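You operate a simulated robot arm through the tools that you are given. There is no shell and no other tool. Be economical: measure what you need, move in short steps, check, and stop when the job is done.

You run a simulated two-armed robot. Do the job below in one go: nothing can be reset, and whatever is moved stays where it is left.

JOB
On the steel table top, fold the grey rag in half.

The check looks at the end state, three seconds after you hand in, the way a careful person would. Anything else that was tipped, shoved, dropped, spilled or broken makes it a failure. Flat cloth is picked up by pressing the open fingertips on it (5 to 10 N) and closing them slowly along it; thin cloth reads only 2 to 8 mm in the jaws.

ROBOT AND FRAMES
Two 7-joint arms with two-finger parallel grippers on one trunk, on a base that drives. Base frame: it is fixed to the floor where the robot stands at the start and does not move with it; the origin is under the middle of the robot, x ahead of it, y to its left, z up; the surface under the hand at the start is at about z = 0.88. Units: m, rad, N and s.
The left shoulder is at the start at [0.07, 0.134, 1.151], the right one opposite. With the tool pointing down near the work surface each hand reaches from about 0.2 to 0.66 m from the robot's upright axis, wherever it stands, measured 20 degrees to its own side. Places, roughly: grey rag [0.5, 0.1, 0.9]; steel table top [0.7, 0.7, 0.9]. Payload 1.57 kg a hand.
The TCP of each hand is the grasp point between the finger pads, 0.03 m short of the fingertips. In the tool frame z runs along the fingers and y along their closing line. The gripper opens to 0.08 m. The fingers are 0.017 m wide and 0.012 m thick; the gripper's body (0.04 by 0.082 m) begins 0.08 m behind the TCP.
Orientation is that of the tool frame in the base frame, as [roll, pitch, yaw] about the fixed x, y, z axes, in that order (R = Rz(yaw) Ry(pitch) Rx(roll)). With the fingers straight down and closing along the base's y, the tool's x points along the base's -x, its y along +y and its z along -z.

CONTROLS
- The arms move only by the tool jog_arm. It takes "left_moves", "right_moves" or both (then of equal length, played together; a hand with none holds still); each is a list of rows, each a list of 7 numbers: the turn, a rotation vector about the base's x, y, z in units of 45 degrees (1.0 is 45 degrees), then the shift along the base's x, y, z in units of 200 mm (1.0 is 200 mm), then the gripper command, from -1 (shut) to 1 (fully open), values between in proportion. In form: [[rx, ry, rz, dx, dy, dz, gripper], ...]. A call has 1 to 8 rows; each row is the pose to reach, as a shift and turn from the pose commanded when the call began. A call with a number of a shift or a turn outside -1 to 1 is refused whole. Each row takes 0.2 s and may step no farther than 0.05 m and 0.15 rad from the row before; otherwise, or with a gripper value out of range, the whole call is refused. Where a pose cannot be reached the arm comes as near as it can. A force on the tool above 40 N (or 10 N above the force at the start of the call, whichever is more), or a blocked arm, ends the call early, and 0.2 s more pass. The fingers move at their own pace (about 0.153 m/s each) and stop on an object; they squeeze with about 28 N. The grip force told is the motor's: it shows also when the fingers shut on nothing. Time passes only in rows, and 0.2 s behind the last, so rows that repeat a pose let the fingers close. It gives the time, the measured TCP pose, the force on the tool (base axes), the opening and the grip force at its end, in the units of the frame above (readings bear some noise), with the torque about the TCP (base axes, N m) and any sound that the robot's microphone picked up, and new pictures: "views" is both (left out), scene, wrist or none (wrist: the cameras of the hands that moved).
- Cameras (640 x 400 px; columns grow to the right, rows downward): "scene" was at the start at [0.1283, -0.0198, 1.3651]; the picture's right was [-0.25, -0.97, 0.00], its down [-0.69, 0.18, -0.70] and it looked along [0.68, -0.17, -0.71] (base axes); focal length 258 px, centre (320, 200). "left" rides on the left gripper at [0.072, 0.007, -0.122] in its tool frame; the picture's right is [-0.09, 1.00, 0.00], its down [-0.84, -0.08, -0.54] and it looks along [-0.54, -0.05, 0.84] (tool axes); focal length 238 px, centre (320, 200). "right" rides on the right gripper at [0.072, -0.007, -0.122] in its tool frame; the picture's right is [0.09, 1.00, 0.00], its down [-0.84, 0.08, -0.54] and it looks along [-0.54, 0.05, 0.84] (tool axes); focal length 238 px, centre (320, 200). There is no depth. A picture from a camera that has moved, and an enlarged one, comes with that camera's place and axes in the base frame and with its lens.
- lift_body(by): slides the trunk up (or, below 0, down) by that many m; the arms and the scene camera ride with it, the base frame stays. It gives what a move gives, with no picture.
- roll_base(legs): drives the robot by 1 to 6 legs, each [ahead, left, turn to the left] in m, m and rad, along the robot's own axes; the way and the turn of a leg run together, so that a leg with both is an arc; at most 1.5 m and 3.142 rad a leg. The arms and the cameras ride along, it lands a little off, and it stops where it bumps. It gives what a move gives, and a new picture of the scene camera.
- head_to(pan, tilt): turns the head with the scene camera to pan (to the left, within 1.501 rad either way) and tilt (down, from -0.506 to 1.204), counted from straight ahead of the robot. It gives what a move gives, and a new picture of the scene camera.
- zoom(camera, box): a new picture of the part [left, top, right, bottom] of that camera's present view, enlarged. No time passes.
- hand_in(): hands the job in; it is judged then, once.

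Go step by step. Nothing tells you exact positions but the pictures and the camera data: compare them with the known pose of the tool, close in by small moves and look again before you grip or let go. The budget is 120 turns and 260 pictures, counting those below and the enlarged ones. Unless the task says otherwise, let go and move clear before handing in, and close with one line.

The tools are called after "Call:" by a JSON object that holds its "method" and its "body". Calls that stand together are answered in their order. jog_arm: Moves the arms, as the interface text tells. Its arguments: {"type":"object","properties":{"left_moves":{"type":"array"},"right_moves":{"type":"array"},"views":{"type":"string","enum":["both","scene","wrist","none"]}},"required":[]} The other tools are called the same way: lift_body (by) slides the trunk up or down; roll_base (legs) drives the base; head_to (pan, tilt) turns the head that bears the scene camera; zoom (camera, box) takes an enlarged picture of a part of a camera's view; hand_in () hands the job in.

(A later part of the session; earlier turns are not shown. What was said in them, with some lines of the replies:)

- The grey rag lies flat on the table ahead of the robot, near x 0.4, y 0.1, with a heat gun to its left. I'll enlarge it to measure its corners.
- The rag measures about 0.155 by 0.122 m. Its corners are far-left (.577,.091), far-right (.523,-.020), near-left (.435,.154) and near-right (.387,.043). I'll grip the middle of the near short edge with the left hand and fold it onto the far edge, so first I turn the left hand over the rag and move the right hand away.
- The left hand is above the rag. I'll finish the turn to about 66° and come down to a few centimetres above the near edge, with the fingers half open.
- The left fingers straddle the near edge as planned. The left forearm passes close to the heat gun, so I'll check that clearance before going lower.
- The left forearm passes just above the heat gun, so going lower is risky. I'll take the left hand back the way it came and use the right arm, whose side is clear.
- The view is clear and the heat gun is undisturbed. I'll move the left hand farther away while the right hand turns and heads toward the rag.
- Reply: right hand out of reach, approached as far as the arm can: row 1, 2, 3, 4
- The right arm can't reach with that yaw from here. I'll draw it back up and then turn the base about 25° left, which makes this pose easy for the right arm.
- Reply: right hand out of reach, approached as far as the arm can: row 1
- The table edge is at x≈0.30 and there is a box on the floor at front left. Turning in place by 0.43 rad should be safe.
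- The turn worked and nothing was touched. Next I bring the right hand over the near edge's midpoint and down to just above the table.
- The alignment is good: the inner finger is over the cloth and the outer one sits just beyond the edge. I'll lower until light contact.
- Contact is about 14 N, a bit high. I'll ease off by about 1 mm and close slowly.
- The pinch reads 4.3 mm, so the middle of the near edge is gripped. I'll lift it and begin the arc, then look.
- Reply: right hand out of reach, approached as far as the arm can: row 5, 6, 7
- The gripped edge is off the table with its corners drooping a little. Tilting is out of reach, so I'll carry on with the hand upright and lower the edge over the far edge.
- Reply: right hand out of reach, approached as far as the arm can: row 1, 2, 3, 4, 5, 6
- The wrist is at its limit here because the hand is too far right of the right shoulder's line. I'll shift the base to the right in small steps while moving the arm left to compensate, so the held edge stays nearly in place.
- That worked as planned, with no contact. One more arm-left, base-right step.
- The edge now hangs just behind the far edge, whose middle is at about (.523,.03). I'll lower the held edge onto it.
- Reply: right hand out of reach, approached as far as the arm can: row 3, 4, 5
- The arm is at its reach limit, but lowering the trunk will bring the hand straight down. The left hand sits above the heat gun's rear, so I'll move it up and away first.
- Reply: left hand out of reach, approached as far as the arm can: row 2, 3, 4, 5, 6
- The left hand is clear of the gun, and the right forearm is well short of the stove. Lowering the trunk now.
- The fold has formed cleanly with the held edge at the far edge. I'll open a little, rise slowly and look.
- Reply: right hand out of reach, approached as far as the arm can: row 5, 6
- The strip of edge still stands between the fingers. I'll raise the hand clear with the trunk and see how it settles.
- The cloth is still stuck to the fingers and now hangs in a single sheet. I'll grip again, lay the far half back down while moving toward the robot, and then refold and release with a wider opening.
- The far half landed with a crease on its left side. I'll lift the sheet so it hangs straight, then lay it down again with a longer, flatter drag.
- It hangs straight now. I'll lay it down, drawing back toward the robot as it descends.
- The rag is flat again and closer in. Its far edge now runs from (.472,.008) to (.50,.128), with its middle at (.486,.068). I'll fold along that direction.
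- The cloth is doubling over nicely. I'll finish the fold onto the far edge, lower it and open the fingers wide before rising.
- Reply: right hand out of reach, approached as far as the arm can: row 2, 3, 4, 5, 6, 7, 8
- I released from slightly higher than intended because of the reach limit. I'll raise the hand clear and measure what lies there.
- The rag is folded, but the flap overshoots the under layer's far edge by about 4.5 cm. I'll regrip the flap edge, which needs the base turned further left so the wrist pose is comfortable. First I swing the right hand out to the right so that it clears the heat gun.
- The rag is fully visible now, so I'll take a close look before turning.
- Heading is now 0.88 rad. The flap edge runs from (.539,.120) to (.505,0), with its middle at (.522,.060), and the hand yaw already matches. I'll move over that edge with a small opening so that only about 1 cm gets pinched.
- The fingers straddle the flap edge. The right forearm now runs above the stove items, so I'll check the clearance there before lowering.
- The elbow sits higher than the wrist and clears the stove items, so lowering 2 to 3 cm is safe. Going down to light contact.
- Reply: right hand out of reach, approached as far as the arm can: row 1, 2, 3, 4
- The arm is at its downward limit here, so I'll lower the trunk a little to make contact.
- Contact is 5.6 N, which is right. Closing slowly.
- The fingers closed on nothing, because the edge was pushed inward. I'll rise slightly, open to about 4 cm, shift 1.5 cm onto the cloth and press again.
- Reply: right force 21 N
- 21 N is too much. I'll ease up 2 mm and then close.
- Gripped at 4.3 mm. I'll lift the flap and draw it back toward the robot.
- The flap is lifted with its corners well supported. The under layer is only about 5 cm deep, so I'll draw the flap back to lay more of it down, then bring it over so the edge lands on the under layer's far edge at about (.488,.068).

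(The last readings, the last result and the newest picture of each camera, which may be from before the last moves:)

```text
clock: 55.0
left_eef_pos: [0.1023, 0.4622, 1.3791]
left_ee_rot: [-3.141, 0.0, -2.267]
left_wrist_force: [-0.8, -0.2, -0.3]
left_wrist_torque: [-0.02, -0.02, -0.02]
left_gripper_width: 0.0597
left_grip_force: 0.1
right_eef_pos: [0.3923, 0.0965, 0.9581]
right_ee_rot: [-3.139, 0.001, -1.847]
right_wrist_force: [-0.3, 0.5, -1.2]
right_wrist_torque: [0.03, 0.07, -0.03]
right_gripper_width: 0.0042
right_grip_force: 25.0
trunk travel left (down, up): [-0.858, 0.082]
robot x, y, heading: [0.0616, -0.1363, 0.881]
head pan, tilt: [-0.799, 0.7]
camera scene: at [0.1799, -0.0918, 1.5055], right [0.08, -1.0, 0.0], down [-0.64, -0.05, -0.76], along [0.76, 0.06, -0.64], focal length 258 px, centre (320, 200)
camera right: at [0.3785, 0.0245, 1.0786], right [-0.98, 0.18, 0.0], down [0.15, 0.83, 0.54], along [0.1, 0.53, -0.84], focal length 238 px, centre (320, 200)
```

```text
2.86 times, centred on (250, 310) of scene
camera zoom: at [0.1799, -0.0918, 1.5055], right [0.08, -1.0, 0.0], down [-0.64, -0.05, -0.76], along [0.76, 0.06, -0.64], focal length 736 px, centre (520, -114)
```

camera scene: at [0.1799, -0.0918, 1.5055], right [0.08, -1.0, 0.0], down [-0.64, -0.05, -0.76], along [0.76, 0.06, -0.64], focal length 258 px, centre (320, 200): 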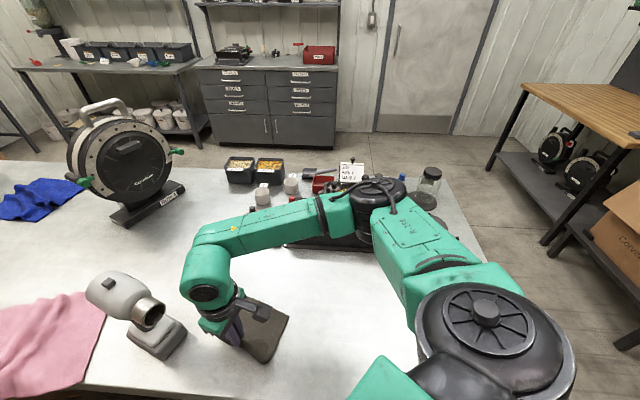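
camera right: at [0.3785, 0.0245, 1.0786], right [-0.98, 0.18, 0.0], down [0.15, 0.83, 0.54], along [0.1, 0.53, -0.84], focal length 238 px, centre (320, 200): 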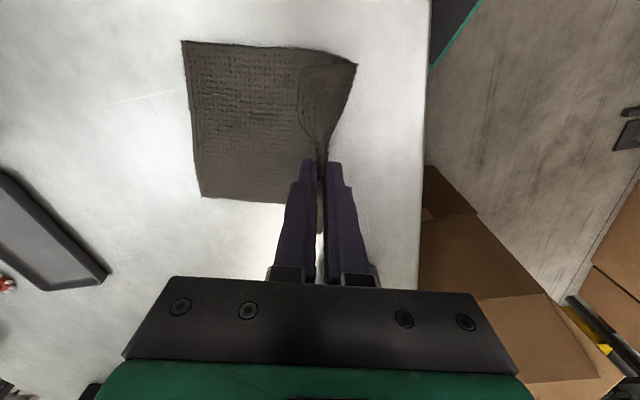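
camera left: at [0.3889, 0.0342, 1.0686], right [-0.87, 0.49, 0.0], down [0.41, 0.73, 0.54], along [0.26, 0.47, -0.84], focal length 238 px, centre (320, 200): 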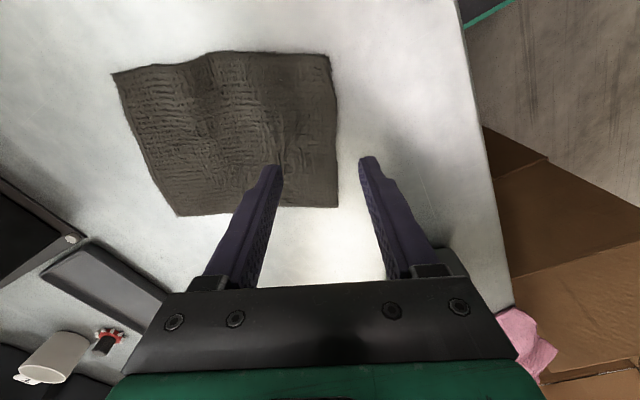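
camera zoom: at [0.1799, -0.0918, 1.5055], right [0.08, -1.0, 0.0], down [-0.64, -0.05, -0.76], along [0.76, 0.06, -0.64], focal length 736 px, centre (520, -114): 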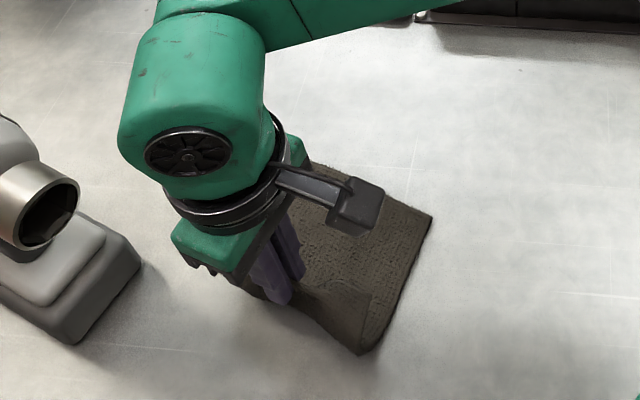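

The far half lies flat, with its edge from (.471,.004) to (.514,.121). I'll bring the held edge up and over to just short of it.

Call:
{"method": "jog_arm", "body": {"right_moves": [[0, 0, -0.02, 0.1, -0.033, 0.05, -1], [0, 0, -0.05, 0.2, -0.066, 0.05, -1], [0, 0, -0.07, 0.3, -0.1, 0.02, -1], [0, 0, -0.09, 0.38, -0.126, -0.05, -1], [0, 0, -0.09, 0.42, -0.14, -0.12, -1], [0, 0, -0.09, 0.43, -0.143, -0.16, -1], [0, 0, -0.09, 0.43, -0.143, -0.16, -1]], "views": "wrist"}}

Call:
{"method": "zoom", "body": {"camera": "scene", "box": [180, 220, 320, 360]}}

```text
clock: 56.6
left_eef_pos: [0.1017, 0.4634, 1.3791]
left_ee_rot: [-3.141, 0.0, -2.265]
left_wrist_force: [0.0, 0.0, 0.5]
left_wrist_torque: [0.0, -0.03, -0.02]
left_gripper_width: 0.0601
left_grip_force: 0.0
right_eef_pos: [0.4792, 0.067, 0.924]
right_ee_rot: [-3.138, 0.002, -1.919]
right_wrist_force: [0.8, -0.3, 0.3]
right_wrist_torque: [-0.01, 0.03, 0.04]
right_gripper_width: 0.0039
right_grip_force: 24.6
trunk travel left (down, up): [-0.858, 0.082]
robot x, y, heading: [0.0624, -0.1373, 0.879]
head pan, tilt: [-0.799, 0.7]
camera right: at [0.4599, -0.0035, 1.0458], right [-0.97, 0.25, 0.0], down [0.21, 0.81, 0.54], along [0.14, 0.52, -0.84], focal length 238 px, centre (320, 200)
```

right: 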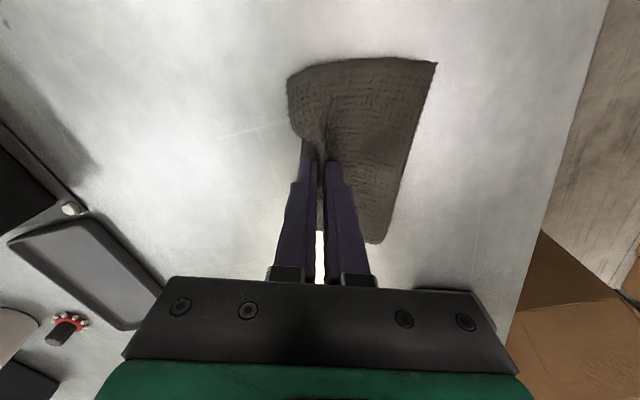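

```text
2.86 times, centred on (250, 290) of scene
camera zoom: at [0.1796, -0.0914, 1.5055], right [0.08, -1.0, 0.0], down [-0.64, -0.05, -0.76], along [0.76, 0.06, -0.64], focal length 736 px, centre (520, -57)
```

zoom: 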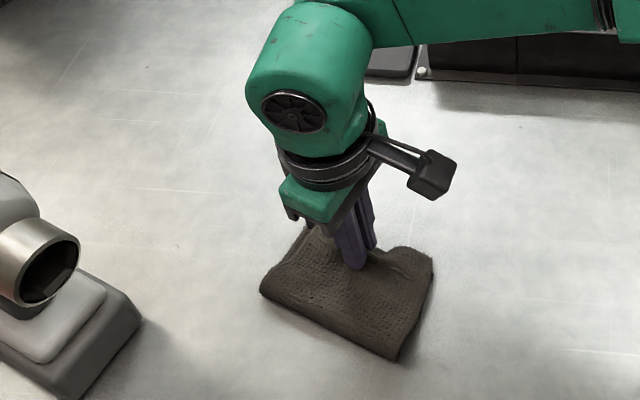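

The fold line now sits about 7.5 cm from the far edge, which is about half. The flap overshoots by about 1 cm, so I'll ease it back 1 cm, then open wide.

Call:
{"method": "jog_arm", "body": {"right_moves": [[0, 0, 0, -0.025, 0.009, 0, -1], [0, 0, 0, -0.05, 0.018, -0.005, -1], [0, 0, 0, -0.05, 0.018, -0.01, -0.7], [0, 0, 0, -0.05, 0.018, -0.01, -0.4], [0, 0, 0, -0.05, 0.018, -0.01, -0.1], [0, 0, 0, -0.05, 0.018, -0.01, 0.2], [0, 0, 0, -0.05, 0.018, -0.01, 0.2]], "views": "wrist"}}

```text
clock: 58.2
left_eef_pos: [0.1015, 0.4624, 1.3791]
left_ee_rot: [-3.14, 0.0, -2.265]
left_wrist_force: [-0.2, -0.2, 0.3]
left_wrist_torque: [0.0, 0.01, -0.02]
left_gripper_width: 0.06
left_grip_force: 0.0
right_eef_pos: [0.469, 0.0708, 0.9226]
right_ee_rot: [-3.138, 0.002, -1.919]
right_wrist_force: [0.4, 0.0, 0.6]
right_wrist_torque: [0.0, 0.01, 0.01]
right_gripper_width: 0.0481
right_grip_force: 0.1
trunk travel left (down, up): [-0.858, 0.082]
robot x, y, heading: [0.0616, -0.1381, 0.878]
head pan, tilt: [-0.799, 0.7]
camera right: at [0.4501, 0.0007, 1.0441], right [-0.97, 0.25, 0.0], down [0.21, 0.81, 0.54], along [0.14, 0.52, -0.84], focal length 238 px, centre (320, 200)
```

right: 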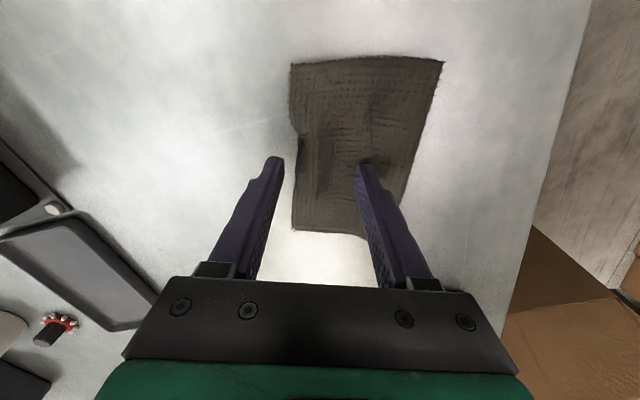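

Released, and it looks like a neat half-fold. I'll raise the hand with the trunk and measure the edges.

Call:
{"method": "lift_body", "body": {"by": 0.08}}

Call:
{"method": "jog_arm", "body": {"right_moves": [[0, 0, 0, 0.05, -0.1, 0.1, 0.2], [0, 0, 0, 0.1, -0.3, 0.2, 0.2], [0, 0, 0, 0.1, -0.5, 0.3, 0.2], [0, 0, 0, 0.1, -0.7, 0.3, 0.2], [0, 0, 0, 0.1, -0.9, 0.3, 0.2]], "views": "both"}}

Call:
{"method": "zoom", "body": {"camera": "scene", "box": [210, 270, 310, 360]}}

```text
clock: 59.3
left_eef_pos: [0.1031, 0.463, 1.4586]
left_ee_rot: [-3.139, -0.002, -2.266]
left_wrist_force: [-0.1, 0.1, 0.0]
left_wrist_torque: [0.02, -0.01, 0.02]
left_gripper_width: 0.0601
left_grip_force: 0.0
right_eef_pos: [0.4701, 0.0708, 1.0031]
right_ee_rot: [-3.137, 0.002, -1.92]
right_wrist_force: [-0.5, -0.5, 0.0]
right_wrist_torque: [0.01, 0.02, 0.01]
right_gripper_width: 0.0479
right_grip_force: 0.1
trunk travel left (down, up): [-0.938, 0.002]
robot x, y, heading: [0.0622, -0.1353, 0.874]
head pan, tilt: [-0.799, 0.7]
```

```text
clock: 60.5
left_eef_pos: [0.1014, 0.4605, 1.4603]
left_ee_rot: [-3.141, 0.001, -2.267]
left_wrist_force: [-0.1, -0.5, 0.1]
left_wrist_torque: [0.04, -0.01, -0.02]
left_gripper_width: 0.0599
left_grip_force: 0.1
right_eef_pos: [0.4841, -0.1058, 1.0617]
right_ee_rot: [-3.138, 0.006, -1.917]
right_wrist_force: [-0.4, 0.9, -0.3]
right_wrist_torque: [0.04, 0.02, 0.01]
right_gripper_width: 0.0478
right_grip_force: 0.0
right hand out of reach, approached as far as the arm can: row 5
trunk travel left (down, up): [-0.938, 0.002]
robot x, y, heading: [0.0645, -0.1354, 0.875]
head pan, tilt: [-0.799, 0.7]
camera scene: at [0.1785, -0.0938, 1.5856], right [0.08, -1.0, 0.0], down [-0.64, -0.05, -0.77], along [0.76, 0.06, -0.64], focal length 258 px, centre (320, 200)
camera right: at [0.4647, -0.1754, 1.1832], right [-0.97, 0.25, 0.0], down [0.21, 0.81, 0.55], along [0.14, 0.53, -0.84], focal length 238 px, centre (320, 200)
```

scene: 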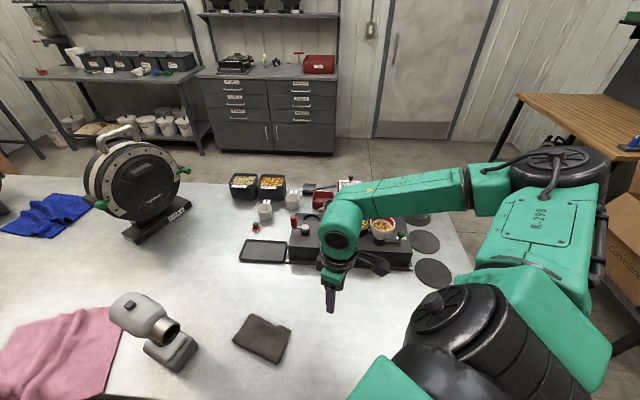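
right: 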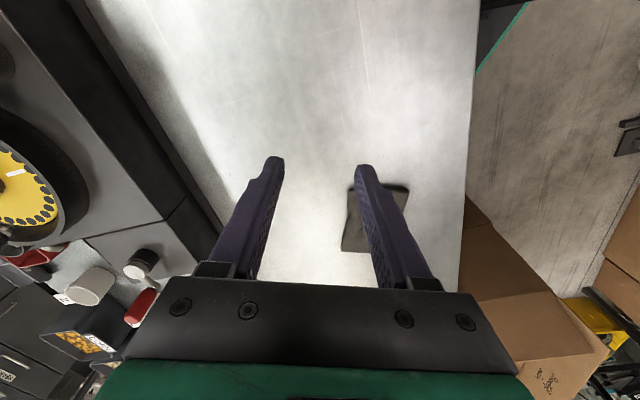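

```text
4.44 times, centred on (260, 315) of scene
camera zoom: at [0.1785, -0.0938, 1.5856], right [0.08, -1.0, 0.0], down [-0.64, -0.05, -0.77], along [0.76, 0.06, -0.64], focal length 1145 px, centre (587, -311)
```

zoom: 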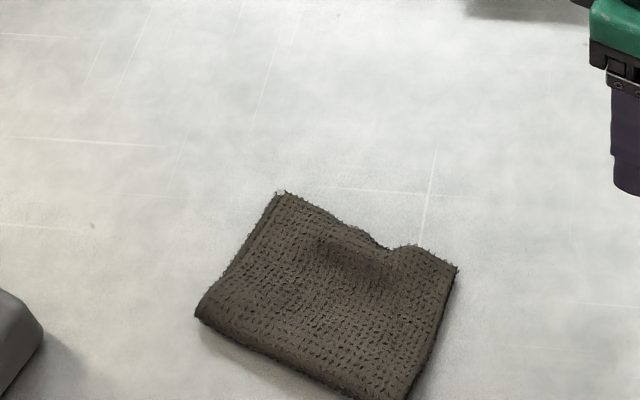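

The corners match: the far corners are at (.506,.125) and (.469,.007), and the depth is 7.3 to 8.0 cm, half of 15.5 cm. There is a small notch in the middle of the open edge, so I'll look closer.

Call:
{"method": "head_to", "body": {"pan": -0.55, "tilt": 1.0}}

Call:
{"method": "zoom", "body": {"camera": "scene", "box": [260, 190, 340, 250]}}

Call:
{"method": "zoom", "body": {"camera": "right", "box": [320, 170, 420, 265]}}

```text
clock: 61.3
left_eef_pos: [0.102, 0.463, 1.4593]
left_ee_rot: [-3.141, -0.002, -2.265]
left_wrist_force: [0.2, 0.4, 0.5]
left_wrist_torque: [0.0, 0.03, 0.04]
left_gripper_width: 0.0603
left_grip_force: 0.0
right_eef_pos: [0.4841, -0.1031, 1.061]
right_ee_rot: [-3.137, 0.001, -1.918]
right_wrist_force: [0.1, 0.2, 0.7]
right_wrist_torque: [0.01, -0.03, -0.02]
right_gripper_width: 0.0482
right_grip_force: 0.0
trunk travel left (down, up): [-0.938, 0.002]
robot x, y, heading: [0.0656, -0.1327, 0.879]
head pan, tilt: [-0.55, 1.0]
camera scene: at [0.1608, -0.0758, 1.5622], right [0.32, -0.95, 0.0], down [-0.8, -0.27, -0.54], along [0.51, 0.17, -0.84], focal length 258 px, centre (320, 200)
```

scene: 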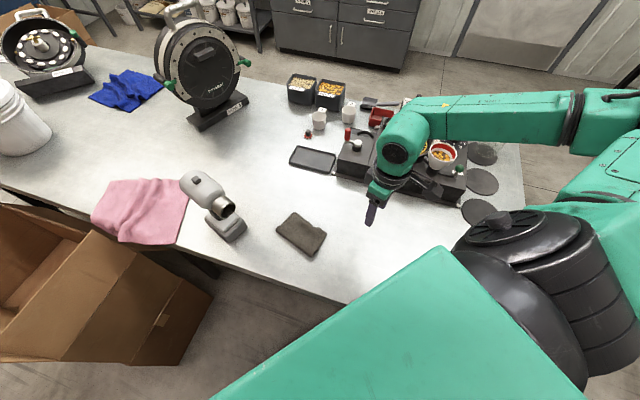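

```text
6.67 times, centred on (300, 220) of scene
camera zoom: at [0.1608, -0.0758, 1.5622], right [0.32, -0.95, 0.0], down [-0.8, -0.27, -0.54], along [0.51, 0.17, -0.84], focal length 1718 px, centre (453, 67)
```

zoom: 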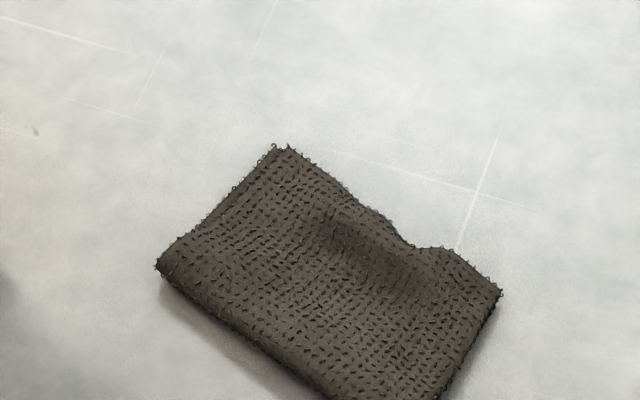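

```text
4.21 times, centred on (370, 218) of right
camera zoom: at [0.4654, -0.1736, 1.1826], right [-0.97, 0.25, 0.0], down [0.21, 0.81, 0.54], along [0.14, 0.52, -0.84], focal length 1004 px, centre (110, 126)
```

zoom: 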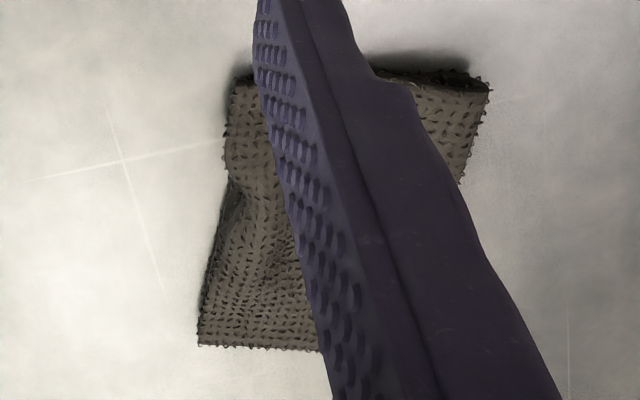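

The rag lies folded in half: edges aligned, depth about 7.7 cm, with only a small dimple mid-edge. Both hands are clear and nothing else has moved, so I'm handing in.

Call:
{"method": "hand_in", "body": {}}

```text
The job is handed in.
```

The grey rag is folded in half on the steel table top, with a small dimple in the middle of the open edge; both hands are clear and nothing else was disturbed.
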